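You operate a simulated robot arm through the tools that you are given. There is no shell and no other tool.

You are at the controls of a simulated two-armed robot. One attempt, no reset.

## Task
Hold the blue round bowl on the top of the pale wood bench steady with one hand and put the yellow-footed clear vial in it with the other.

The check looks at the end state, three seconds after you hand in, the way a careful person would. Anything else that was tipped, shoved, dropped, spilled or broken makes it a failure.

## Robot
Two 7-joint arms with two-finger parallel grippers on one trunk, on a base that drives. Base frame: it is fixed to the floor where the robot stands at the start and does not move with it; the origin is under the middle of the robot, x ahead of it, y to its left, z up. Lengths are in mm, angles in degrees, forces in N, time in s.
The left shoulder is at the start at [-8, 128, 1569], the right one opposite. With the tool pointing down near the work surface each hand reaches from about 100 to 480 mm from the robot's upright axis, wherever it stands, measured 20 degrees to its own side. Places, roughly: blue round bowl [500, -2250, 1000]; yellow-footed clear vial (5x5x10 cm) [500, -200, 900]. Payload 3.6 kg a hand.
Tool frame (each hand has its own): the origin (TCP) lies between the finger pads and is the grasp point; the fingertips stand 30 mm ahead of it; z points along the fingers, y is the line along which they close. The gripper opens to 110 mm. The fingers are 20 mm wide and 10 mm thick; the gripper's body (48 by 112 mm) begins 55 mm behind the TCP.
Orientation is told as [roll, pitch, yaw] about the base's x, y, z axes, in that order, counted from this pose: with the fingers straight down and closing along the base's y, the tool's x points along the base's -x, its y along +y and its z along -z.

## Interface
- The arms move only by the tool servo_tool. It takes "left_rows", "right_rows" or both (then of equal length, played together; a hand with none holds still); each is text: rows parted by semicolons, each of 7 numbers parted by spaces: the turn, a rotation vector about the base's x, y, z in degrees, then the shift along the base's x, y, z in mm, then the finger opening in mm, from 0 to 110. In form: wx wy wz tx ty tz fingers; .... A call has 1 to 20 rows; each row shifts and turns the commanded pose from where the row before left it. A row lasts 0.2 s, in which the tool goes at most 50 mm and 8.6 degrees; a call with a longer step from one row to the next is refused whole, and so is a gripper value outside its range. Where a pose cannot be reached the arm comes as near as it can. A force on the tool above 40 N (or 10 N above the force at the start of the call, whichever is more), or a blocked arm, ends the call early, and 0.2 s more pass. Each finger travels about 153 mm/s and halts on what it meets, pressing with about 25 N; the grip force reading is that of the motor and also rises with nothing between the fingers. The clock runs only during rows and for 0.2 s after the last one: add rows that do not move to give the fingers time. It gives the time, the measured TCP pose, the force on the tool (base axes), the opening and the grip force at its end, in the units of the frame above (readings bear some noise), with the torque about the TCP (base axes, N m) and any sound that the robot's microphone picked up.
- Cameras (640 x 400 px; columns grow to the right, rows downward): "scene" is now at [34.7, -61.4, 1717.8]; the picture's right is [-0.24, -0.97, -0.03], its down [-0.81, 0.22, -0.55] and it looks along [0.54, -0.11, -0.84] (base axes); focal length 264 px, centre (320, 200). "left" rides on the left gripper at [72, -17, -103] in its tool frame; the picture's right is [0.23, 0.97, 0.00], its down [-0.76, 0.18, -0.62] and it looks along [-0.61, 0.14, 0.78] (tool axes); focal length 222 px, centre (320, 200). "right" rides on the right gripper at [72, 17, -103] in its tool frame; the picture's right is [-0.23, 0.97, 0.00], its down [-0.76, -0.18, -0.62] and it looks along [-0.61, -0.14, 0.78] (tool axes); focal length 222 px, centre (320, 200). There is no depth. A picture from a camera that has moved, and an enlarged one, comes with that camera's place and axes in the base frame and with its lens. The place of the scene camera against the robot may be out by one fixed shift of up to 18 mm in any direction.
- get_image(camera): a new picture of that camera. It takes no simulated time.
- slide_trunk(by): slides the trunk up (or, below 0, down) by that many mm; the arms and the scene camera ride with it, the base frame stays. It gives what a move gives, with no picture.
- roll_base(legs): drives the robot by 1 to 6 legs, each [ahead, left, turn to the left] in mm, mm and degrees, along the robot's own axes; the way and the turn of a leg run together, so that a leg with both is an arc; at most 1500 mm and 180 degrees a leg. The arms and the cameras ride along, it lands a little off, and it stops where it bumps. It gives what a move gives.
- head_to(pan, tilt): turns the head with the scene camera to pan (to the left, within 86 degrees either way) and tilt (down, from -29 to 69), counted from straight ahead of the robot. It gives what a move gives.
- zoom(camera, box): a new picture of the part [left, top, right, bottom] of that camera's present view, enlarged. It takes no simulated time.
- sign_off(): hands the job in; it is judged then, once.

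Places have to be worked out from the pictures, the camera data and where the tool is seen. Open the grippers and draw the arms clear of the work before you hand the job in, unless the task says otherwise.

The tools are called after "Emit:" as name(argument=value, ...) on one line, values as JSON. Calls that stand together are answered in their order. servo_tool: Moves the arms, as the interface text tells. Its arguments: {"type":"object","properties":{"left_rows":{"type":"string"},"right_rows":{"type":"string"}},"required":[]} The other tools are called the same way: slide_trunk (by) slides the trunk up or down; roll_base (legs) drives the base; head_to (pan, tilt) turns the head that bears the scene camera; get_image (camera) takes a picture; zoom (camera, box) takes an enlarged picture of a part of a camera's view; sign_off () hands the job in.

At the start:

```text
time: 0.0
left_tcp_pos: [358.9, 60.6, 1196.1]
left_tcp_rot: [10.8, -2.5, 1.3]
left_force: [-49.3, -27.2, 91.4]
left_moment: [-4.88, -2.37, -3.79]
left_opening: 109.9
left_grasp_force: 0.0
right_tcp_pos: [295.4, -287.9, 1138.9]
right_tcp_rot: [0.1, -0.9, -1.3]
right_force: [0.6, 0.0, -0.3]
right_moment: [0.02, -0.02, 0.0]
right_opening: 110.1
right_grasp_force: 0.0
trunk travel left (down, up): [-675.0, 88.0]
robot x, y, heading: [5.4, -4.4, -1.3]
head pan, tilt: [-12.8, 57.8]
```

scene: 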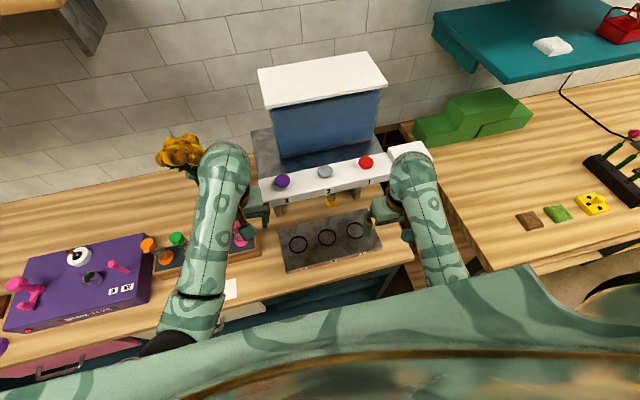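
right: 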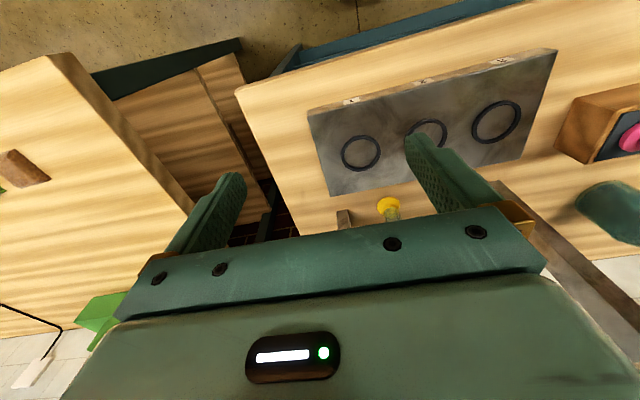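
left: 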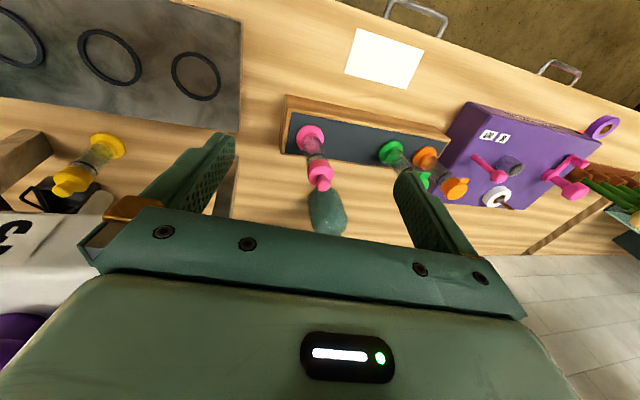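

The left hand reads a large force at the start, so it may be leaning on something; the vial with yellow ends seems to stand under the machine's middle. I take closer pictures before moving anything.

Emit:
zoom(camera="scene", box=[220, 130, 460, 280])

Emit:
zoom(camera="left", box=[0, 80, 320, 280])

Emit:
zoom(camera="right", box=[220, 80, 540, 280])

Emit:
zoom(camera="scene", box=[120, 100, 360, 250])

```text
2.67 times, centred on (340, 205) of scene
camera zoom: at [34.7, -61.4, 1717.8], right [-0.24, -0.97, -0.03], down [-0.81, 0.22, -0.55], along [0.54, -0.11, -0.84], focal length 704 px, centre (267, 187)
```

zoom: 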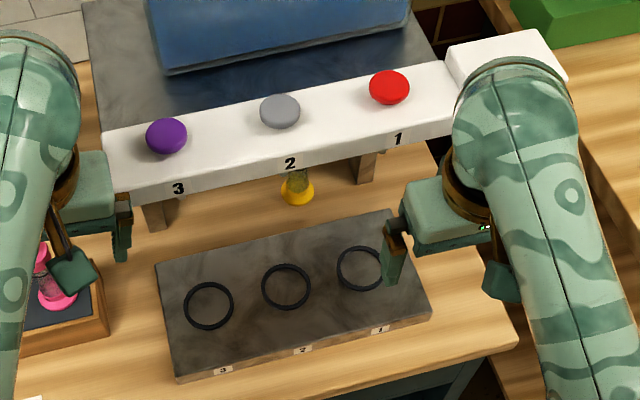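

```text
2.00 times, centred on (160, 180) of left
camera zoom: at [283.2, 21.7, 1290.8], right [-0.26, 0.95, 0.17], down [0.73, 0.07, 0.68], along [0.63, 0.3, -0.71], focal length 444 px, centre (640, 240)
```

zoom: 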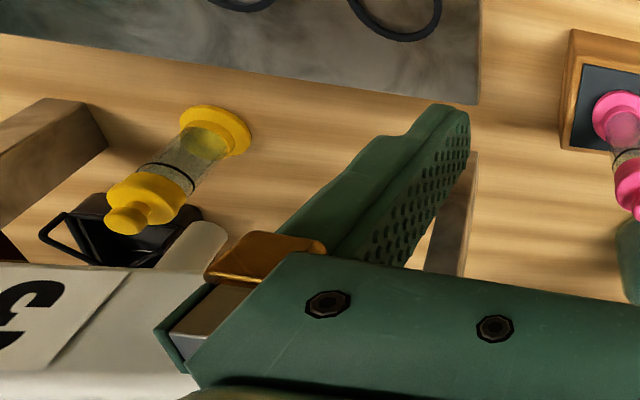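

```text
2.00 times, centred on (380, 180) of right
camera zoom: at [220.9, -270.0, 1241.2], right [0.25, 0.97, 0.01], down [0.75, -0.2, 0.64], along [0.62, -0.15, -0.77], focal length 444 px, centre (200, 240)
```

zoom: 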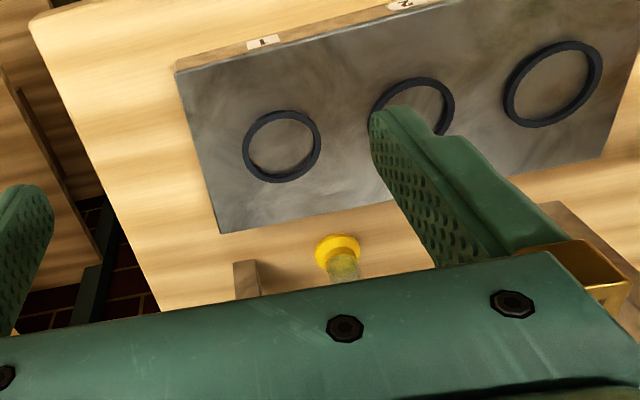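

```text
2.67 times, centred on (240, 175) of scene
camera zoom: at [34.7, -61.4, 1717.8], right [-0.24, -0.97, -0.03], down [-0.81, 0.22, -0.55], along [0.54, -0.11, -0.84], focal length 704 px, centre (533, 267)
```

zoom: 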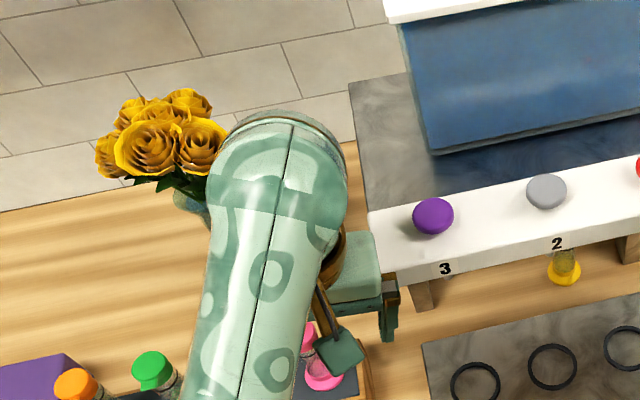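

From two views the vial's foot is at about (538, -206, 903), and the panel's "3" label is at about (365, -54, 1230), right beside the left gripper. The force and moment put the contact at the left gripper's right finger or linkage against the panel corner, so I look closer there before easing away.

Emit:
zoom(camera="left", box=[0, 120, 240, 270])

Emit:
zoom(camera="scene", box=[200, 170, 300, 250])

```text
2.67 times, centred on (120, 195) of left
camera zoom: at [283.2, 21.7, 1290.8], right [-0.26, 0.95, 0.17], down [0.73, 0.07, 0.68], along [0.63, 0.3, -0.71], focal length 592 px, centre (853, 213)
```

zoom: 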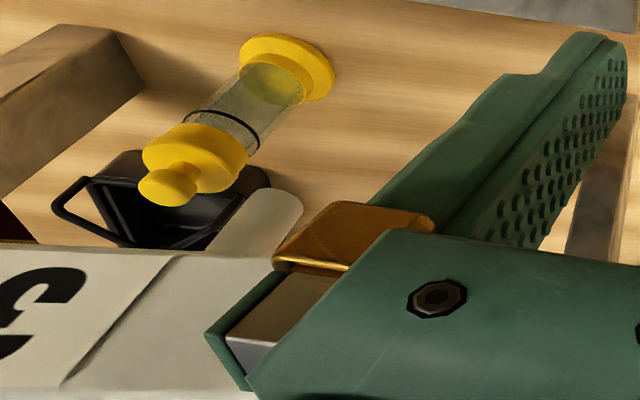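

```text
5.00 times, centred on (250, 210) of scene
camera zoom: at [34.7, -61.4, 1717.8], right [-0.24, -0.97, -0.03], down [-0.81, 0.22, -0.55], along [0.54, -0.11, -0.84], focal length 1320 px, centre (670, 150)
```

zoom: 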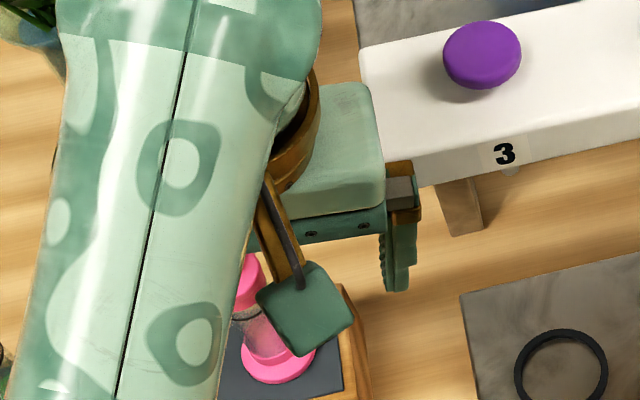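

The left gripper's right finger carriage sits right against the front corner of the white panel. I ease the left hand up and back in small steps and watch the force fall.

Emit:
servo_tool(left_rows="0 0 0 -4 0 7 110; 0 0 0 -4 0 7 110; 0 0 0 -4 0 7 110")

```text
time: 0.2
left_tcp_pos: [381.3, 103.3, 1184.8]
left_tcp_rot: [4.5, 0.4, -0.9]
left_force: [2.4, 2.1, -1.5]
left_moment: [-0.12, 0.24, 0.02]
left_opening: 109.9
left_grasp_force: 0.1
right_tcp_pos: [323.8, -236.0, 1139.2]
right_tcp_rot: [-3.7, 0.7, -0.4]
right_force: [-114.4, -44.4, 48.4]
right_moment: [5.29, -12.62, 0.42]
right_opening: 110.0
right_grasp_force: 0.1
trunk travel left (down, up): [-675.0, 88.0]
robot x, y, heading: [-3.4, -0.4, -1.0]
head pan, tilt: [-12.8, 57.8]
stopped in row 1 (left hand): the force on the tool passed its limit at 176 N (the readings are from after the stop); the commanded pose is now the measured one
```

Both hands moved by tens of mm in that 0.2 s, and now the right one reads a push of [-114, -44, 48] N. I look before commanding anything else.

Emit:
get_image(camera="scene")

Emit:
get_image(camera="right")

Emit:
get_image(camera="left")

```text
taken
camera scene: at [33.2, -69.6, 1716.6], right [-0.24, -0.97, -0.04], down [-0.81, 0.22, -0.54], along [0.54, -0.1, -0.84], focal length 264 px, centre (320, 200)
```

scene: 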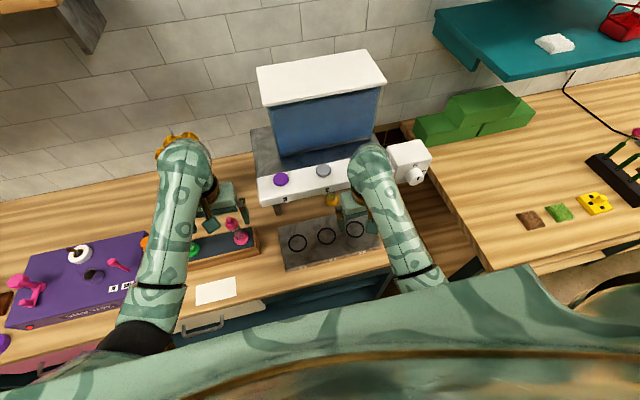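

```text
taken
camera right: at [252.0, -212.3, 1242.9], right [0.23, 0.97, -0.07], down [0.77, -0.14, 0.62], along [0.59, -0.2, -0.78], focal length 222 px, centre (320, 200)
```

right: 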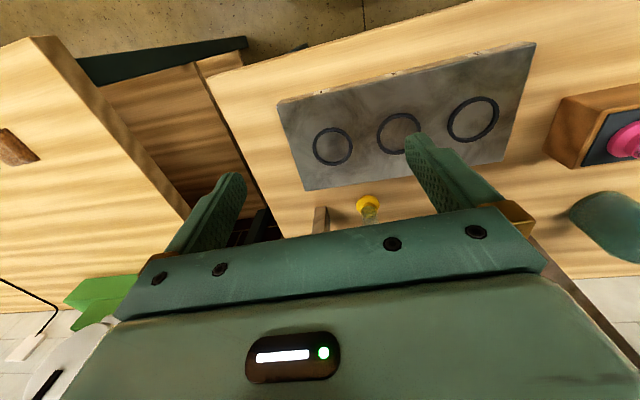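

```text
taken
camera left: at [310.6, 77.0, 1286.6], right [-0.21, 0.97, 0.08], down [0.77, 0.12, 0.63], along [0.6, 0.19, -0.77], focal length 222 px, centre (320, 200)
```

left: 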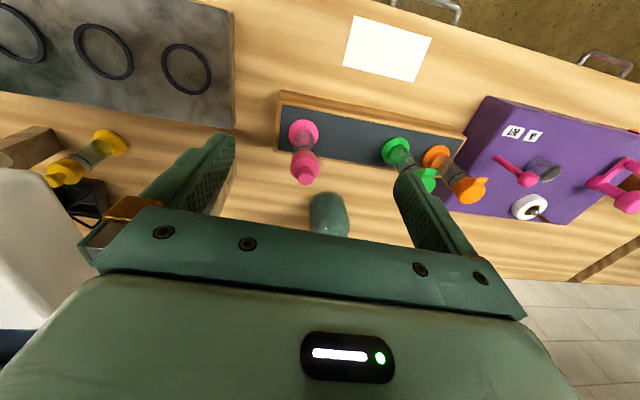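

The scene shows the right gripper's body now against the panel's front (contact works out to about x 358, z 1236), while the left is free. I draw the right hand straight back in small steps and hold the left where it is.

Emit:
servo_tool(right_rows="0 0 0 -12 -3 0 110; 0 0 0 -12 -3 0 110; 0 0 0 -12 -3 0 110; 0 0 0 -12 -3 0 110; 0 0 0 0 0 0 110")

```text
time: 1.4
left_tcp_pos: [395.6, 92.9, 1175.1]
left_tcp_rot: [4.3, 1.1, -2.2]
left_force: [-0.3, -0.4, 0.3]
left_moment: [0.06, 0.02, 0.02]
left_opening: 110.0
left_grasp_force: 0.2
right_tcp_pos: [297.8, -260.3, 1138.2]
right_tcp_rot: [-4.6, 0.3, -1.3]
right_force: [-0.3, -0.6, 0.2]
right_moment: [0.0, 0.0, -0.01]
right_opening: 110.1
right_grasp_force: 0.1
trunk travel left (down, up): [-675.0, 88.0]
robot x, y, heading: [6.8, -0.3, -1.8]
head pan, tilt: [-12.8, 57.8]
```

Both hands are now free of contact. To see under the panel I lower the right hand 90 mm and tip its fingers forward 32 degrees so its camera looks lower, staying in front of the panel.

Emit:
servo_tool(right_rows="0 0 0 -8 0 -18 110; 0 -8 0 -8 0 -18 110; 0 -8 0 -8 0 -18 110; 0 -8 0 -8 0 -18 110; 0 -8 0 -8 0 -18 110; 0 0 0 0 0 0 110")

Emit:
get_image(camera="right")

Emit:
get_image(camera="scene")

```text
time: 2.9
left_tcp_pos: [395.5, 98.3, 1174.1]
left_tcp_rot: [4.2, 1.2, -2.2]
left_force: [-0.1, 1.1, 0.6]
left_moment: [0.0, 0.03, 0.0]
left_opening: 109.8
left_grasp_force: 0.0
right_tcp_pos: [249.1, -243.7, 1044.2]
right_tcp_rot: [-2.3, -30.7, -1.2]
right_force: [-0.1, -0.1, 0.1]
right_moment: [0.01, 0.02, -0.03]
right_opening: 110.0
right_grasp_force: 0.0
trunk travel left (down, up): [-675.0, 88.0]
robot x, y, heading: [10.3, -5.2, -1.6]
head pan, tilt: [-12.8, 57.8]
```

```text
taken
camera right: at [134.5, -221.0, 1097.3], right [0.24, 0.97, 0.08], down [0.33, -0.16, 0.93], along [0.91, -0.19, -0.36], focal length 222 px, centre (320, 200)
```

right: 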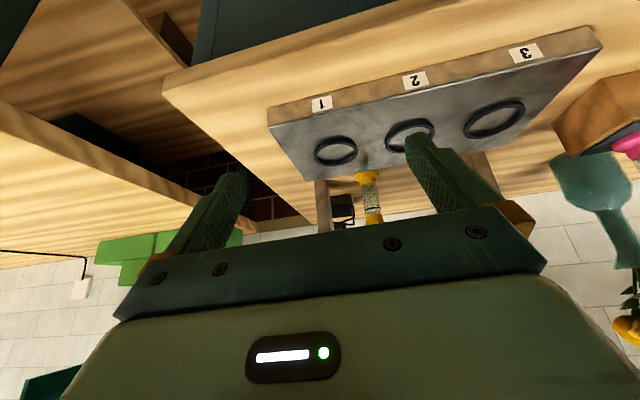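

```text
taken
camera scene: at [78.6, -16.0, 1714.6], right [-0.25, -0.97, 0.0], down [-0.82, 0.21, -0.53], along [0.52, -0.13, -0.85], focal length 264 px, centre (320, 200)
```

scene: 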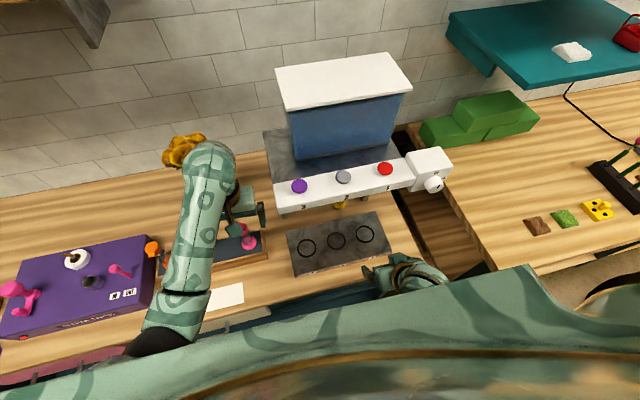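

The robot stands level now that the arms are free (the earlier tilt was from the hands pressing), and both hands are clear. I look around with the head to the right, where the bowl and the way I must drive are.

Emit:
head_to(pan=-80, tilt=30)

Emit:
get_image(camera="scene")

Emit:
head_to(pan=-45, tilt=30)

Emit:
get_image(camera="scene")

Emit:
head_to(pan=80, tilt=40)

Emit:
get_image(camera="scene")

Emit:
head_to(pan=0, tilt=20)

Emit:
get_image(camera="scene")

```text
time: 4.2
left_tcp_pos: [394.1, 97.4, 1175.1]
left_tcp_rot: [4.0, 1.1, -2.2]
left_force: [-0.4, -1.1, 0.4]
left_moment: [0.01, 0.03, -0.01]
left_opening: 110.1
left_grasp_force: 0.0
right_tcp_pos: [250.2, -245.6, 1045.9]
right_tcp_rot: [-2.1, -30.7, -1.3]
right_force: [-0.2, -0.7, -0.3]
right_moment: [0.0, -0.01, 0.04]
right_opening: 110.0
right_grasp_force: 0.1
trunk travel left (down, up): [-675.0, 88.0]
robot x, y, heading: [10.4, -0.3, -1.8]
head pan, tilt: [-80.0, 30.0]
```

```text
taken
camera scene: at [23.9, -88.8, 1754.1], right [-0.99, -0.15, 0.0], down [-0.07, 0.49, -0.87], along [0.13, -0.86, -0.5], focal length 264 px, centre (320, 200)
```

scene: 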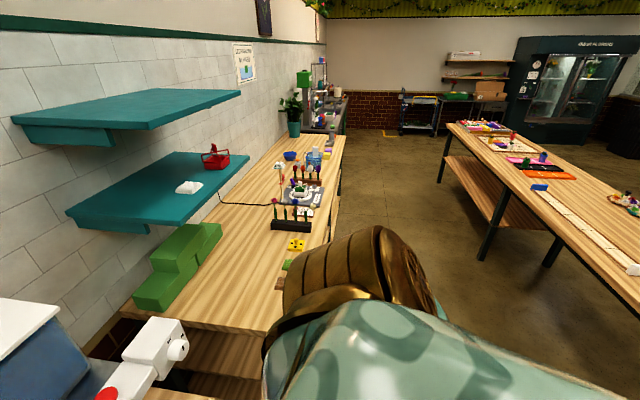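

```text
time: 5.2
left_tcp_pos: [395.6, 96.4, 1173.7]
left_tcp_rot: [4.1, 1.1, -2.0]
left_force: [0.0, 0.1, -0.7]
left_moment: [-0.02, -0.03, 0.03]
left_opening: 109.8
left_grasp_force: 0.0
right_tcp_pos: [248.2, -245.1, 1044.8]
right_tcp_rot: [-2.2, -30.8, -1.3]
right_force: [-0.1, -0.1, 0.0]
right_moment: [0.0, 0.0, 0.01]
right_opening: 110.0
right_grasp_force: 0.0
trunk travel left (down, up): [-675.0, 88.0]
robot x, y, heading: [4.8, -4.5, -1.5]
head pan, tilt: [-45.0, 30.0]
```

```text
taken
camera scene: at [72.8, -65.1, 1754.1], right [-0.73, -0.69, 0.0], down [-0.34, 0.36, -0.87], along [0.59, -0.63, -0.5], focal length 264 px, centre (320, 200)
```

scene: 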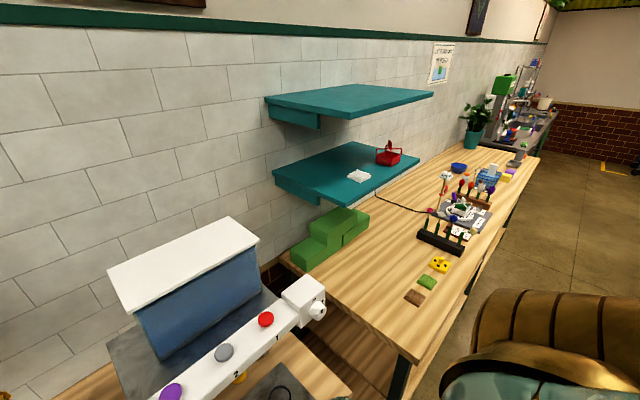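

```text
time: 7.3
left_tcp_pos: [395.4, 97.2, 1174.5]
left_tcp_rot: [4.1, 1.1, -2.1]
left_force: [0.6, -0.3, -0.4]
left_moment: [-0.03, 0.01, -0.01]
left_opening: 109.9
left_grasp_force: 0.1
right_tcp_pos: [250.2, -244.3, 1046.3]
right_tcp_rot: [-2.2, -30.8, -1.3]
right_force: [-0.4, 0.1, 0.6]
right_moment: [0.0, 0.02, 0.01]
right_opening: 110.2
right_grasp_force: 0.1
trunk travel left (down, up): [-675.0, 88.0]
robot x, y, heading: [4.1, -4.1, -1.7]
head pan, tilt: [80.0, 40.0]
```

```text
taken
camera scene: at [27.9, 84.0, 1738.8], right [0.98, -0.2, 0.0], down [-0.13, -0.63, -0.77], along [0.15, 0.75, -0.64], focal length 264 px, centre (320, 200)
```

scene: 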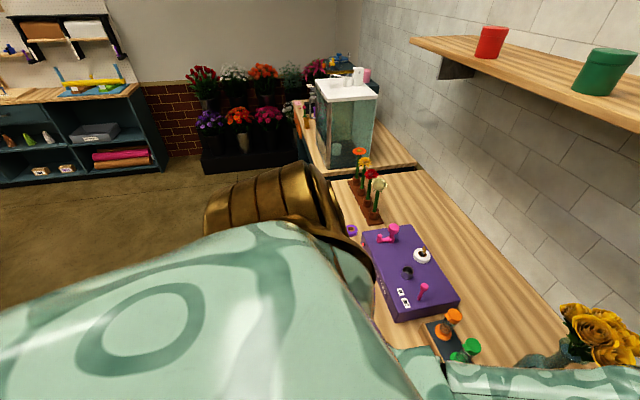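

```text
time: 8.8
left_tcp_pos: [395.7, 97.1, 1176.4]
left_tcp_rot: [4.0, 1.1, -2.1]
left_force: [-0.2, -0.1, 0.0]
left_moment: [-0.01, -0.03, -0.02]
left_opening: 109.8
left_grasp_force: 0.0
right_tcp_pos: [248.2, -243.4, 1045.2]
right_tcp_rot: [-2.2, -30.8, -1.2]
right_force: [-0.8, 0.4, 0.4]
right_moment: [0.0, -0.02, 0.01]
right_opening: 110.1
right_grasp_force: 0.1
trunk travel left (down, up): [-675.0, 88.0]
robot x, y, heading: [6.4, -2.5, -1.6]
head pan, tilt: [0.0, 20.0]
```

```text
taken
camera scene: at [103.8, -1.8, 1770.2], right [-0.03, -1.0, 0.0], down [-0.34, 0.01, -0.94], along [0.94, -0.03, -0.34], focal length 264 px, centre (320, 200)
```

scene: 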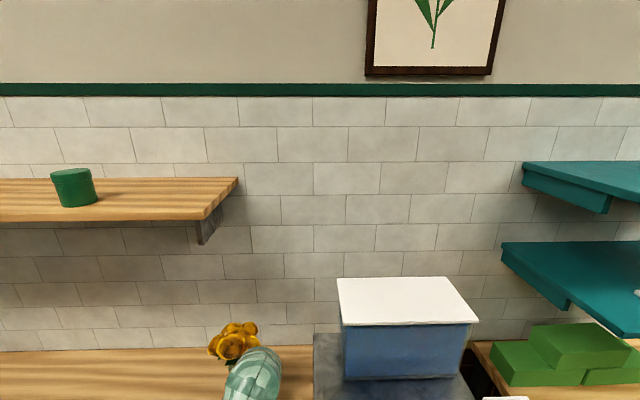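

The bench to the right carries the blue bowl at its far end, with a free aisle alongside it. I zoom in on the bowl and the items around it.

Emit:
head_to(pan=-75, tilt=20)

Emit:
zoom(camera="scene", box=[180, 120, 420, 270])

Emit:
zoom(camera="scene", box=[220, 160, 320, 222])

Emit:
get_image(camera="scene")

```text
time: 10.3
left_tcp_pos: [393.7, 97.0, 1174.4]
left_tcp_rot: [4.0, 1.2, -2.1]
left_force: [-0.1, -0.4, 0.6]
left_moment: [-0.04, -0.02, 0.0]
left_opening: 110.0
left_grasp_force: 0.1
right_tcp_pos: [249.5, -244.1, 1046.9]
right_tcp_rot: [-2.1, -30.8, -1.3]
right_force: [-0.3, 0.1, -0.1]
right_moment: [-0.03, 0.02, 0.02]
right_opening: 110.0
right_grasp_force: 0.1
trunk travel left (down, up): [-675.0, 88.0]
robot x, y, heading: [3.8, -5.1, -1.4]
head pan, tilt: [-75.0, 20.0]
```

```text
2.67 times, centred on (300, 195) of scene
camera zoom: at [32.4, -89.8, 1770.2], right [-0.97, -0.23, 0.0], down [-0.08, 0.33, -0.94], along [0.22, -0.91, -0.34], focal length 704 px, centre (373, 213)
```

zoom: 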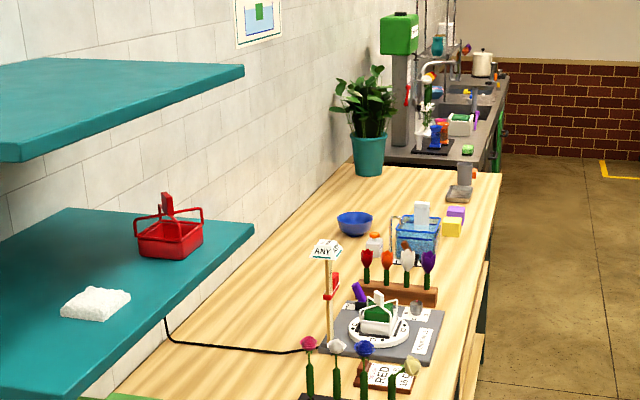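

```text
6.40 times, centred on (270, 191) of scene
camera zoom: at [32.4, -89.8, 1770.2], right [-0.97, -0.23, 0.0], down [-0.08, 0.33, -0.94], along [0.22, -0.91, -0.34], focal length 1690 px, centre (640, 258)
```

zoom: 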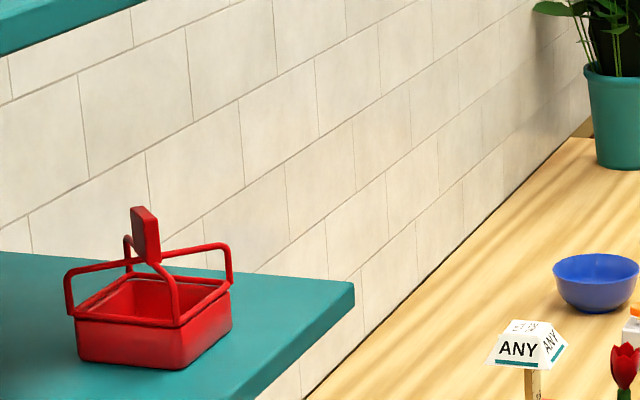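

```text
taken
camera scene: at [32.4, -89.8, 1770.2], right [-0.97, -0.23, 0.0], down [-0.08, 0.33, -0.94], along [0.22, -0.91, -0.34], focal length 264 px, centre (320, 200)
```

scene: 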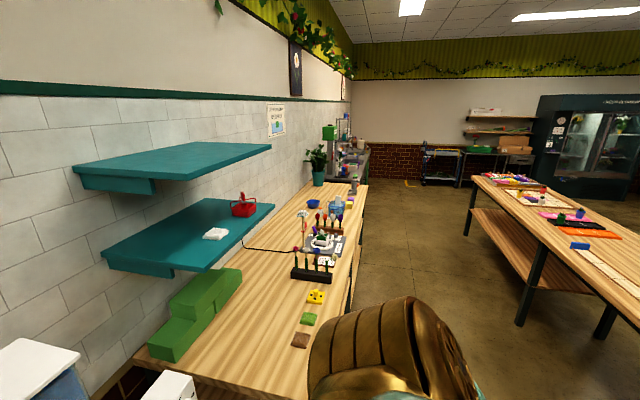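

The bowl sits at roughly (615, -2200, 920), near the wall, with a bottle and a basket beside it; the aisle behind me looks free for more than a metre. I back off 350 mm so I can lower the trunk and look under the machine's panel.

Emit:
roll_base(legs=[[-350, 0, 0]])

Emit:
head_to(pan=-15, tilt=25)

Emit:
get_image(camera="scene")

```text
time: 12.5
left_tcp_pos: [54.2, 106.4, 1174.7]
left_tcp_rot: [4.2, 1.1, -1.9]
left_force: [0.3, -0.2, 0.4]
left_moment: [0.03, -0.02, -0.01]
left_opening: 110.0
left_grasp_force: 0.1
right_tcp_pos: [-90.6, -234.3, 1045.5]
right_tcp_rot: [-2.3, -30.8, -1.0]
right_force: [-0.2, 0.5, 0.1]
right_moment: [-0.01, -0.01, 0.01]
right_opening: 109.9
right_grasp_force: 0.1
trunk travel left (down, up): [-675.0, 88.0]
robot x, y, heading: [-333.7, 3.6, -1.4]
head pan, tilt: [-75.0, 20.0]
```

```text
time: 13.8
left_tcp_pos: [55.7, 108.0, 1174.3]
left_tcp_rot: [4.1, 1.2, -1.9]
left_force: [0.0, 0.3, 0.4]
left_moment: [-0.03, 0.02, 0.03]
left_opening: 110.3
left_grasp_force: 0.1
right_tcp_pos: [-90.7, -235.6, 1046.4]
right_tcp_rot: [-2.2, -30.8, -1.2]
right_force: [-0.5, -0.1, 0.1]
right_moment: [0.02, -0.02, 0.0]
right_opening: 109.9
right_grasp_force: 0.0
trunk travel left (down, up): [-675.0, 88.0]
robot x, y, heading: [-333.5, 6.1, -1.4]
head pan, tilt: [-15.0, 25.0]
```

```text
taken
camera scene: at [-241.6, -16.3, 1762.1], right [-0.28, -0.96, 0.0], down [-0.41, 0.12, -0.91], along [0.87, -0.26, -0.42], focal length 264 px, centre (320, 200)
```

scene: 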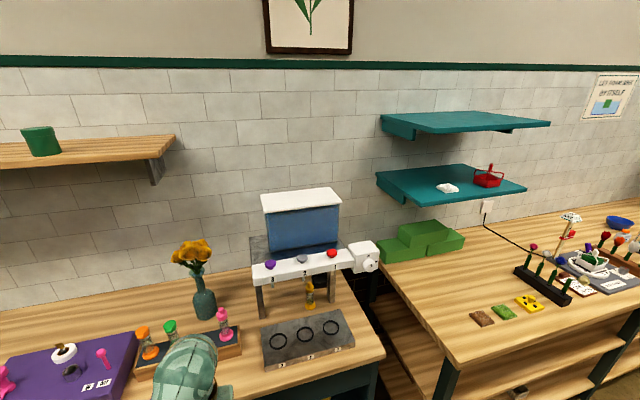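

Now the machine is clear: a slab on legs with a button panel in front and the yellow vial standing beneath it. I zoom in on it.

Emit:
zoom(camera="scene", box=[230, 180, 400, 380])

Emit:
slide_trunk(by=-400)

Emit:
head_to(pan=-12, tilt=20)

Emit:
get_image(camera="scene")

```text
2.00 times, centred on (315, 280) of scene
camera zoom: at [-241.6, -16.3, 1762.1], right [-0.28, -0.96, 0.0], down [-0.41, 0.12, -0.91], along [0.87, -0.26, -0.42], focal length 528 px, centre (330, 40)
```

zoom: 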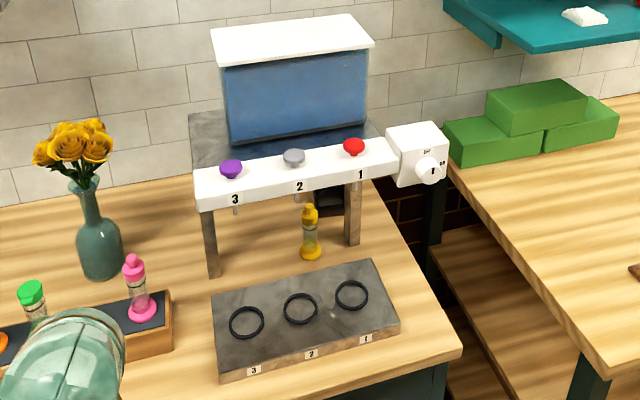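

```text
time: 15.5
left_tcp_pos: [60.5, 180.0, 1020.1]
left_tcp_rot: [12.8, 1.1, 0.1]
left_force: [-0.6, 0.1, 0.1]
left_moment: [-0.01, 0.04, 0.02]
left_opening: 110.0
left_grasp_force: 0.2
right_tcp_pos: [-90.8, -233.8, 904.5]
right_tcp_rot: [-2.2, -30.6, -1.1]
right_force: [-0.2, -0.3, 0.6]
right_moment: [0.04, -0.01, -0.02]
right_opening: 110.0
right_grasp_force: 0.1
trunk travel left (down, up): [-536.0, 227.0]
robot x, y, heading: [-333.7, 5.8, -1.8]
head pan, tilt: [-15.0, 25.0]
stopped: the arm was blocked; the commanded pose is now the measured one
```

```text
time: 16.1
left_tcp_pos: [60.9, 179.3, 1020.2]
left_tcp_rot: [12.8, 1.0, 0.2]
left_force: [-0.1, -0.3, 0.4]
left_moment: [0.01, -0.01, -0.02]
left_opening: 110.0
left_grasp_force: 0.0
right_tcp_pos: [-90.3, -235.0, 906.9]
right_tcp_rot: [-2.2, -30.7, -1.2]
right_force: [0.0, -0.2, 0.3]
right_moment: [0.02, 0.0, 0.0]
right_opening: 109.9
right_grasp_force: 0.2
trunk travel left (down, up): [-536.0, 227.0]
robot x, y, heading: [-335.7, 4.7, -1.3]
head pan, tilt: [-12.0, 20.0]
```

```text
taken
camera scene: at [-232.1, -11.9, 1630.5], right [-0.23, -0.97, 0.0], down [-0.33, 0.08, -0.94], along [0.91, -0.22, -0.34], focal length 264 px, centre (320, 200)
```

scene: 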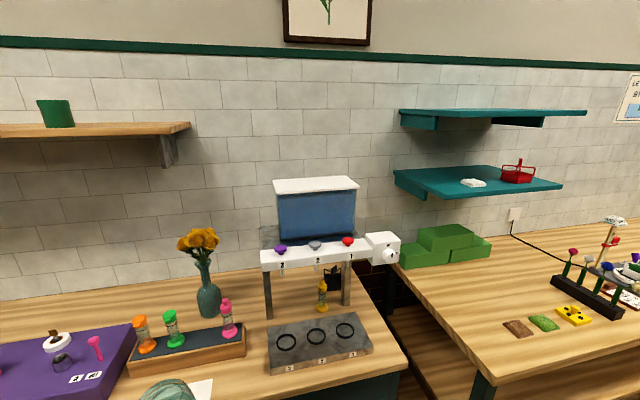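

The trunk stopped after 139 mm with the left arm blocked (no force at the tool). I look at the left side to find what its elbow or forearm met.

Emit:
head_to(pan=60, tilt=50)

Emit:
get_image(camera="scene")

Emit:
get_image(camera="left")

Emit:
head_to(pan=10, tilt=60)

Emit:
get_image(camera="scene")

```text
time: 17.6
left_tcp_pos: [59.0, 179.7, 1020.6]
left_tcp_rot: [12.8, 1.1, 0.1]
left_force: [0.5, -0.1, 0.1]
left_moment: [0.0, 0.0, 0.03]
left_opening: 109.7
left_grasp_force: 0.0
right_tcp_pos: [-90.9, -233.8, 904.3]
right_tcp_rot: [-2.2, -30.7, -1.1]
right_force: [-0.4, 0.1, 1.0]
right_moment: [0.01, -0.01, -0.02]
right_opening: 109.8
right_grasp_force: 0.0
trunk travel left (down, up): [-536.0, 227.0]
robot x, y, heading: [-335.6, 1.9, -1.4]
head pan, tilt: [60.0, 50.0]
```

```text
taken
camera scene: at [-282.2, 75.5, 1585.0], right [0.85, -0.52, 0.0], down [-0.4, -0.65, -0.64], along [0.34, 0.55, -0.77], focal length 264 px, centre (320, 200)
```

scene: 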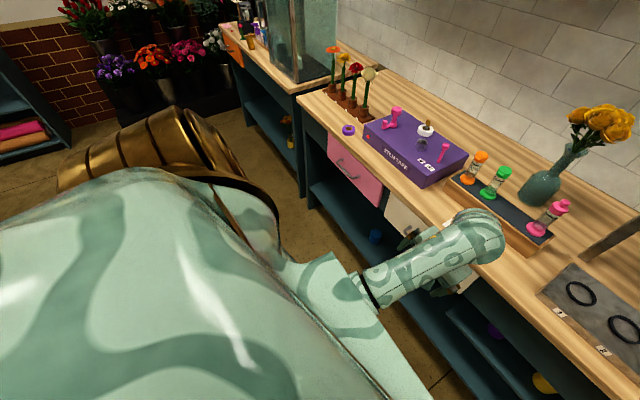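

```text
taken
camera left: at [-9.9, 138.6, 1119.2], right [-0.23, 0.95, 0.22], down [0.77, 0.04, 0.63], along [0.59, 0.31, -0.74], focal length 222 px, centre (320, 200)
```

left: 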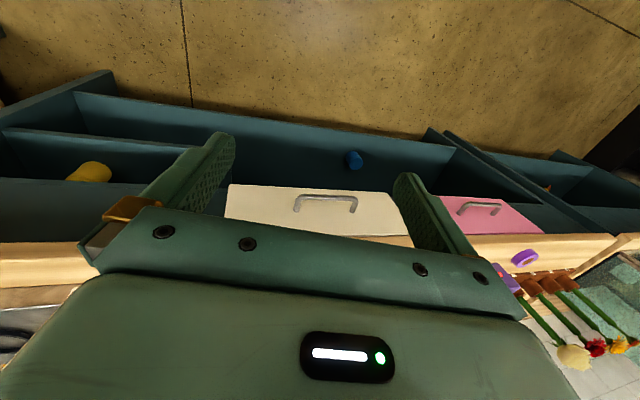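

```text
time: 18.8
left_tcp_pos: [59.9, 178.9, 1021.0]
left_tcp_rot: [12.7, 1.0, 0.2]
left_force: [0.4, -0.5, -0.1]
left_moment: [-0.03, 0.02, 0.04]
left_opening: 110.2
left_grasp_force: 0.1
right_tcp_pos: [-90.7, -234.3, 906.3]
right_tcp_rot: [-2.3, -30.7, -1.1]
right_force: [-0.6, -0.2, -0.1]
right_moment: [0.03, 0.02, 0.0]
right_opening: 110.1
right_grasp_force: 0.0
trunk travel left (down, up): [-536.0, 227.0]
robot x, y, heading: [-332.1, 4.9, -1.2]
head pan, tilt: [10.0, 60.0]
```

```text
taken
camera scene: at [-256.5, 19.8, 1572.4], right [0.15, -0.99, 0.0], down [-0.86, -0.13, -0.5], along [0.49, 0.07, -0.87], focal length 264 px, centre (320, 200)
```

scene: 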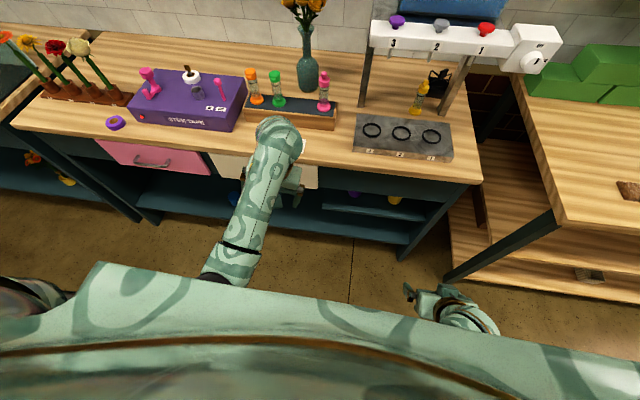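

Nothing on the bench looks touched; the left hand hangs clear in front of the bench. I look straight down at the left elbow for the cause.

Emit:
head_to(pan=40, tilt=69)

Emit:
get_image(camera="scene")

Emit:
head_to(pan=-40, tilt=60)

Emit:
get_image(camera="scene")

Emit:
get_image(camera="right")

```text
time: 19.7
left_tcp_pos: [59.8, 178.6, 1020.4]
left_tcp_rot: [12.8, 1.0, 0.1]
left_force: [-0.4, 0.8, 0.1]
left_moment: [-0.02, -0.02, -0.01]
left_opening: 109.8
left_grasp_force: 0.1
right_tcp_pos: [-90.0, -234.7, 905.5]
right_tcp_rot: [-2.3, -30.7, -1.1]
right_force: [0.2, 1.2, 0.3]
right_moment: [0.02, 0.04, 0.02]
right_opening: 110.3
right_grasp_force: 0.2
trunk travel left (down, up): [-536.0, 227.0]
robot x, y, heading: [-334.2, 5.7, -1.3]
head pan, tilt: [40.0, 68.8]
```

```text
taken
camera scene: at [-278.6, 44.6, 1563.0], right [0.62, -0.78, 0.0], down [-0.73, -0.58, -0.36], along [0.28, 0.23, -0.93], focal length 264 px, centre (320, 200)
```

scene: 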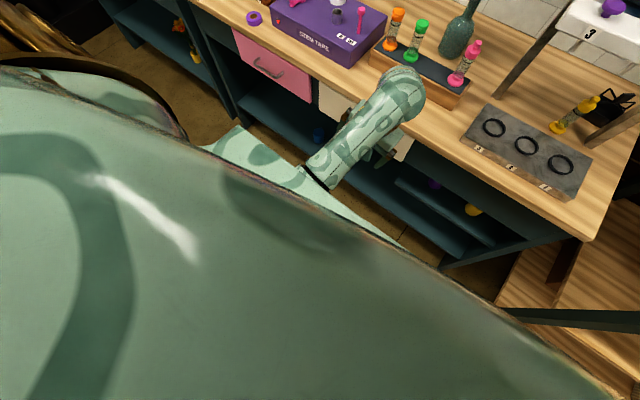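

```text
time: 21.2
left_tcp_pos: [59.3, 180.1, 1020.9]
left_tcp_rot: [12.8, 1.1, 0.1]
left_force: [0.3, -0.9, -0.3]
left_moment: [0.01, 0.01, -0.02]
left_opening: 110.4
left_grasp_force: 0.0
right_tcp_pos: [-91.2, -233.9, 905.0]
right_tcp_rot: [-2.2, -30.7, -1.1]
right_force: [-0.5, 0.4, 0.1]
right_moment: [0.01, 0.0, -0.01]
right_opening: 110.1
right_grasp_force: 0.0
trunk travel left (down, up): [-536.0, 227.0]
robot x, y, heading: [-330.2, 7.5, -1.5]
head pan, tilt: [-40.0, 60.0]
```

```text
taken
camera scene: at [-272.4, -34.3, 1572.4], right [-0.66, -0.75, 0.0], down [-0.65, 0.57, -0.5], along [0.37, -0.33, -0.87], focal length 264 px, centre (320, 200)
```

scene: 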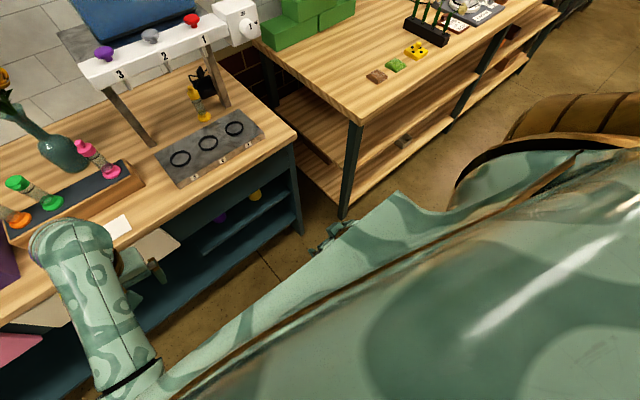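

```text
taken
camera right: at [-205.6, -211.5, 958.1], right [0.23, 0.97, 0.08], down [0.33, -0.16, 0.93], along [0.91, -0.19, -0.36], focal length 222 px, centre (320, 200)
```

right: 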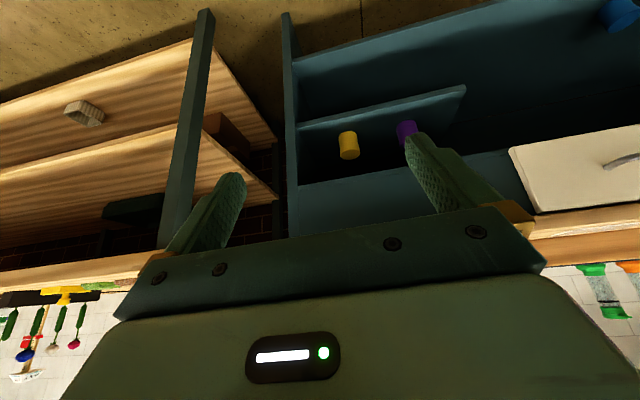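

Nothing is being touched out there, so it is probably the left elbow against the robot's own body. I lift the left hand a little and move it outward and forward, then try the trunk again in a smaller step.

Emit:
servo_tool(left_rows="0 0 0 0 20 25 110; 0 0 0 0 20 25 110; 0 0 0 0 20 25 110; 0 0 0 0 20 25 110; 0 0 0 0 0 0 110")

Emit:
slide_trunk(by=-120)

```text
time: 21.8
left_tcp_pos: [61.9, 294.1, 1068.9]
left_tcp_rot: [22.7, 0.6, 2.8]
left_force: [-0.1, -0.3, 0.0]
left_moment: [-0.02, 0.04, -0.03]
left_opening: 109.8
left_grasp_force: 0.1
right_tcp_pos: [-90.6, -234.3, 905.7]
right_tcp_rot: [-2.3, -30.6, -1.0]
right_force: [-0.1, 0.4, -0.2]
right_moment: [0.04, 0.02, 0.02]
right_opening: 109.9
right_grasp_force: 0.2
trunk travel left (down, up): [-536.0, 227.0]
robot x, y, heading: [-332.0, 5.3, -1.2]
head pan, tilt: [-40.0, 60.0]
stopped in row 3 (left hand): the arm was blocked; the commanded pose is now the measured one
```

```text
time: 22.7
left_tcp_pos: [60.2, 364.8, 1019.9]
left_tcp_rot: [31.9, 0.1, 5.0]
left_force: [0.6, 0.7, -0.4]
left_moment: [0.01, 0.04, 0.02]
left_opening: 110.2
left_grasp_force: 0.0
right_tcp_pos: [-90.6, -233.8, 843.2]
right_tcp_rot: [-2.3, -30.5, -1.1]
right_force: [-0.9, -0.1, -0.1]
right_moment: [0.03, 0.02, 0.0]
right_opening: 110.0
right_grasp_force: 0.1
trunk travel left (down, up): [-475.0, 288.0]
robot x, y, heading: [-334.2, 5.0, -1.3]
head pan, tilt: [-40.0, 60.0]
stopped: the arm was blocked; the commanded pose is now the measured one
```

The left arm keeps swinging outward about its shoulder as the trunk lowers, which suggests its elbow or upper arm rides on something. I look at the left side again.

Emit:
head_to(pan=80, tilt=60)

Emit:
get_image(camera="scene")

Emit:
get_image(camera="left")

Emit:
head_to(pan=20, tilt=55)

Emit:
get_image(camera="scene")

```text
time: 24.7
left_tcp_pos: [58.4, 363.4, 1020.5]
left_tcp_rot: [32.0, 0.1, 5.0]
left_force: [-0.1, 0.1, -0.1]
left_moment: [-0.02, 0.02, -0.02]
left_opening: 109.9
left_grasp_force: 0.1
right_tcp_pos: [-90.8, -235.1, 844.7]
right_tcp_rot: [-2.3, -30.6, -1.1]
right_force: [0.0, 0.1, -1.0]
right_moment: [-0.01, 0.01, -0.01]
right_opening: 110.0
right_grasp_force: 0.1
trunk travel left (down, up): [-475.0, 288.0]
robot x, y, heading: [-338.2, 6.5, -1.2]
head pan, tilt: [80.0, 60.0]
```

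```text
taken
camera scene: at [-300.5, 75.0, 1510.8], right [0.98, -0.2, 0.0], down [-0.17, -0.85, -0.5], along [0.1, 0.49, -0.87], focal length 264 px, centre (320, 200)
```

scene: 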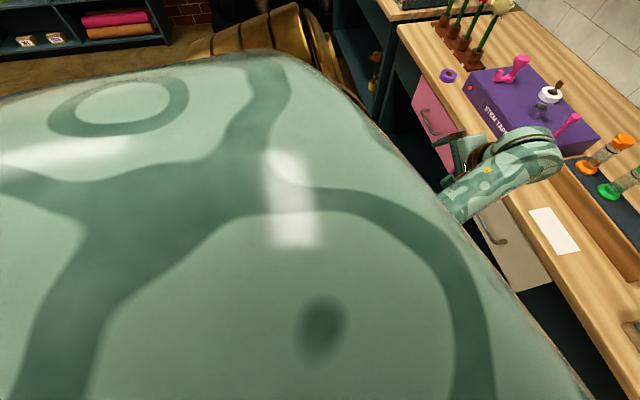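

```text
taken
camera left: at [-6.3, 287.2, 1099.3], right [-0.3, 0.8, 0.52], down [0.78, -0.11, 0.62], along [0.56, 0.59, -0.59], focal length 222 px, centre (320, 200)
```

left: 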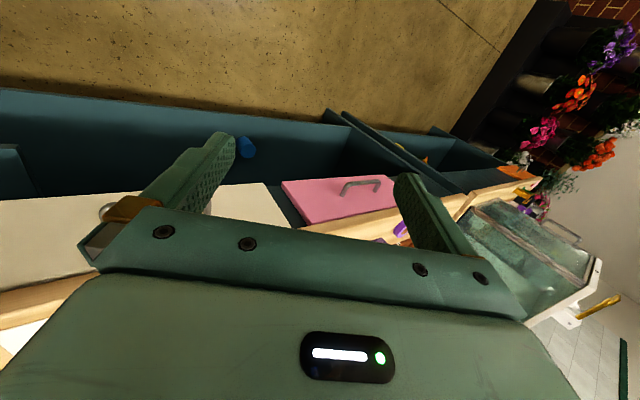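

```text
time: 26.0
left_tcp_pos: [58.8, 364.5, 1020.1]
left_tcp_rot: [32.0, 0.1, 5.1]
left_force: [-0.1, 0.3, -0.4]
left_moment: [-0.01, 0.0, 0.0]
left_opening: 110.0
left_grasp_force: 0.0
right_tcp_pos: [-90.8, -234.8, 844.5]
right_tcp_rot: [-2.3, -30.6, -1.1]
right_force: [-0.3, -0.3, 0.0]
right_moment: [-0.04, 0.0, 0.0]
right_opening: 109.9
right_grasp_force: 0.0
trunk travel left (down, up): [-475.0, 288.0]
robot x, y, heading: [-336.2, 7.9, -1.3]
head pan, tilt: [20.0, 55.0]
```

```text
taken
camera scene: at [-245.4, 32.8, 1516.8], right [0.32, -0.95, 0.0], down [-0.78, -0.26, -0.57], along [0.54, 0.18, -0.82], focal length 264 px, centre (320, 200)
```

scene: 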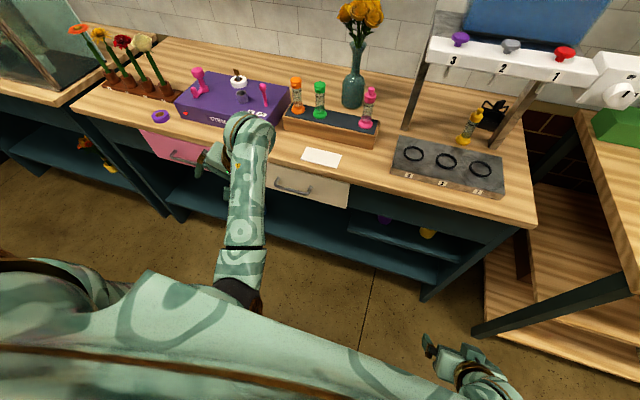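

I see no object near the left arm, so I take the trunk height as good enough (200 mm lower) and try to bring the left hand up, back and upright to learn what blocks it.

Emit:
servo_tool(left_rows="0 0 0 -10 0 25 110; 0 0 0 -10 0 25 110; 0 0 0 -10 0 25 110; 0 0 0 -10 0 25 110; 0 0 0 0 0 0 110")

```text
time: 26.8
left_tcp_pos: [26.3, 422.5, 1109.1]
left_tcp_rot: [40.8, -1.3, 8.3]
left_force: [0.3, 0.1, 0.1]
left_moment: [0.02, 0.0, -0.01]
left_opening: 110.2
left_grasp_force: 0.1
right_tcp_pos: [-91.1, -235.6, 844.2]
right_tcp_rot: [-2.3, -30.5, -1.0]
right_force: [0.8, -0.5, -0.6]
right_moment: [-0.01, -0.01, -0.02]
right_opening: 110.0
right_grasp_force: 0.1
trunk travel left (down, up): [-475.0, 288.0]
robot x, y, heading: [-335.2, 7.9, -1.5]
head pan, tilt: [20.0, 55.0]
stopped in row 3 (left hand): the arm was blocked; the commanded pose is now the measured one
```

Each lift pushes the left arm further outward and rolls it. I test with a hold-still row and one small row so I can see how the left arm responds.

Emit:
servo_tool(left_rows="0 0 0 0 0 0 110; 0 0 0 0 0 0 110")

Emit:
servo_tool(left_rows="0 0 0 15 0 0 110; 0 0 0 15 0 0 110; 0 0 0 0 0 0 110")

Emit:
servo_tool(left_rows="-6 0 0 0 0 0 110; -6 0 0 0 0 0 110; 0 0 0 0 0 0 110")

```text
time: 27.4
left_tcp_pos: [26.0, 422.6, 1107.6]
left_tcp_rot: [40.7, -1.2, 8.4]
left_force: [0.6, -0.5, 0.3]
left_moment: [-0.02, 0.01, 0.01]
left_opening: 109.9
left_grasp_force: 0.1
right_tcp_pos: [-89.9, -235.0, 843.4]
right_tcp_rot: [-2.3, -30.5, -1.0]
right_force: [0.3, -0.1, 0.0]
right_moment: [0.0, 0.0, -0.01]
right_opening: 110.3
right_grasp_force: 0.0
trunk travel left (down, up): [-475.0, 288.0]
robot x, y, heading: [-334.8, 5.4, -1.5]
head pan, tilt: [20.0, 55.0]
```

```text
time: 28.1
left_tcp_pos: [56.7, 422.5, 1109.1]
left_tcp_rot: [40.8, -1.2, 8.3]
left_force: [0.0, -0.8, -0.5]
left_moment: [0.0, 0.03, -0.03]
left_opening: 109.9
left_grasp_force: 0.1
right_tcp_pos: [-91.8, -233.9, 843.3]
right_tcp_rot: [-2.3, -30.5, -1.0]
right_force: [1.4, -0.9, 0.1]
right_moment: [0.01, 0.02, 0.01]
right_opening: 110.1
right_grasp_force: 0.1
trunk travel left (down, up): [-475.0, 288.0]
robot x, y, heading: [-334.9, 7.5, -1.4]
head pan, tilt: [20.0, 55.0]
```

```text
time: 28.9
left_tcp_pos: [55.6, 423.3, 1110.1]
left_tcp_rot: [29.0, 0.4, 8.5]
left_force: [0.2, 0.1, -0.5]
left_moment: [0.0, 0.01, -0.01]
left_opening: 109.7
left_grasp_force: 0.0
right_tcp_pos: [-91.0, -234.8, 843.2]
right_tcp_rot: [-2.3, -30.5, -1.0]
right_force: [0.3, -0.4, -0.3]
right_moment: [0.03, 0.01, 0.01]
right_opening: 109.9
right_grasp_force: 0.1
trunk travel left (down, up): [-475.0, 288.0]
robot x, y, heading: [-332.7, 8.8, -1.4]
head pan, tilt: [20.0, 55.0]
```

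Now the left hand follows commands exactly. I bring its roll and yaw back to upright while holding the place.

Emit:
servo_tool(left_rows="-7 0 -2 0 0 0 110; -7 0 -2 0 0 0 110; -7 0 -2 0 0 0 110; -7 0 -2 0 0 0 110; 0 0 0 0 0 0 110")

Emit:
get_image(camera="scene")

```text
time: 30.1
left_tcp_pos: [56.3, 421.4, 1108.7]
left_tcp_rot: [0.8, 2.4, -0.7]
left_force: [0.3, 0.1, -0.2]
left_moment: [-0.03, -0.01, 0.02]
left_opening: 110.0
left_grasp_force: 0.1
right_tcp_pos: [-90.9, -234.3, 843.3]
right_tcp_rot: [-2.2, -30.5, -1.2]
right_force: [-0.1, 0.4, -1.3]
right_moment: [0.0, -0.05, -0.02]
right_opening: 110.2
right_grasp_force: 0.1
trunk travel left (down, up): [-475.0, 288.0]
robot x, y, heading: [-335.5, 4.9, -1.2]
head pan, tilt: [20.0, 55.0]
```

```text
taken
camera scene: at [-245.5, 32.4, 1516.8], right [0.32, -0.95, 0.0], down [-0.78, -0.26, -0.57], along [0.54, 0.18, -0.82], focal length 264 px, centre (320, 200)
```

scene: 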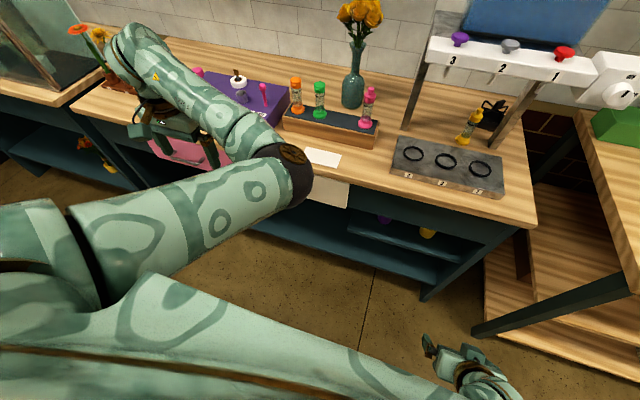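

The left arm is free with its elbow now inward. Next I take a close look at the vial and machine from this lower viewpoint.

Emit:
head_to(pan=-14, tilt=36)

Emit:
zoom(camera="scene", box=[260, 100, 400, 220])

Emit:
zoom(camera="scene", box=[300, 130, 360, 182])

Emit:
get_image(camera="scene")

```text
time: 31.1
left_tcp_pos: [55.9, 421.1, 1108.8]
left_tcp_rot: [1.0, 2.5, -0.6]
left_force: [0.6, -0.6, -0.3]
left_moment: [-0.05, -0.01, -0.02]
left_opening: 110.1
left_grasp_force: 0.0
right_tcp_pos: [-90.9, -234.3, 844.7]
right_tcp_rot: [-2.3, -30.6, -0.9]
right_force: [-0.1, 0.5, 0.2]
right_moment: [0.04, -0.04, 0.0]
right_opening: 109.9
right_grasp_force: 0.1
trunk travel left (down, up): [-475.0, 288.0]
robot x, y, heading: [-333.5, 8.0, -1.5]
head pan, tilt: [-14.0, 36.0]
```

```text
3.33 times, centred on (330, 160) of scene
camera zoom: at [-229.3, -13.4, 1543.5], right [-0.27, -0.96, 0.0], down [-0.57, 0.16, -0.81], along [0.78, -0.21, -0.59], focal length 880 px, centre (287, 333)
```

zoom: 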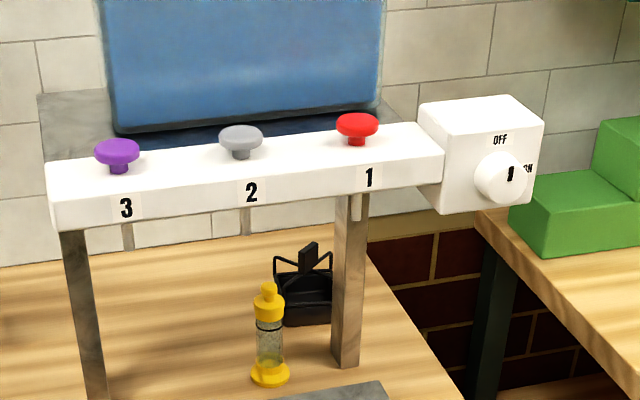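

```text
7.69 times, centred on (330, 156) of scene
camera zoom: at [-229.3, -13.4, 1543.5], right [-0.27, -0.96, 0.0], down [-0.57, 0.16, -0.81], along [0.78, -0.21, -0.59], focal length 2031 px, centre (243, 538)
```

zoom: 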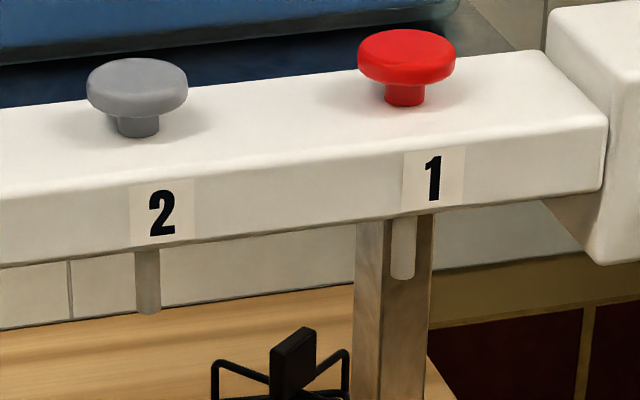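

```text
taken
camera scene: at [-229.3, -13.4, 1543.5], right [-0.27, -0.96, 0.0], down [-0.57, 0.16, -0.81], along [0.78, -0.21, -0.59], focal length 264 px, centre (320, 200)
```

scene: 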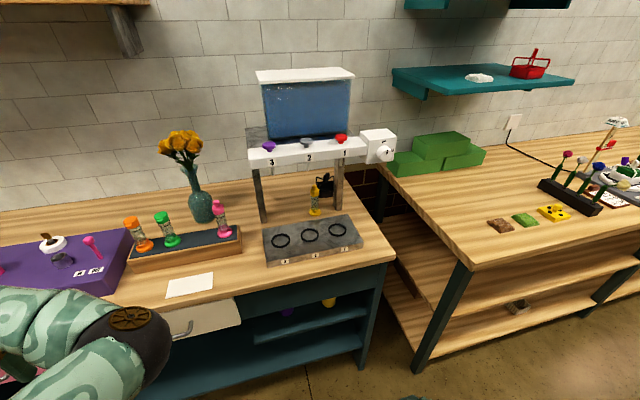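

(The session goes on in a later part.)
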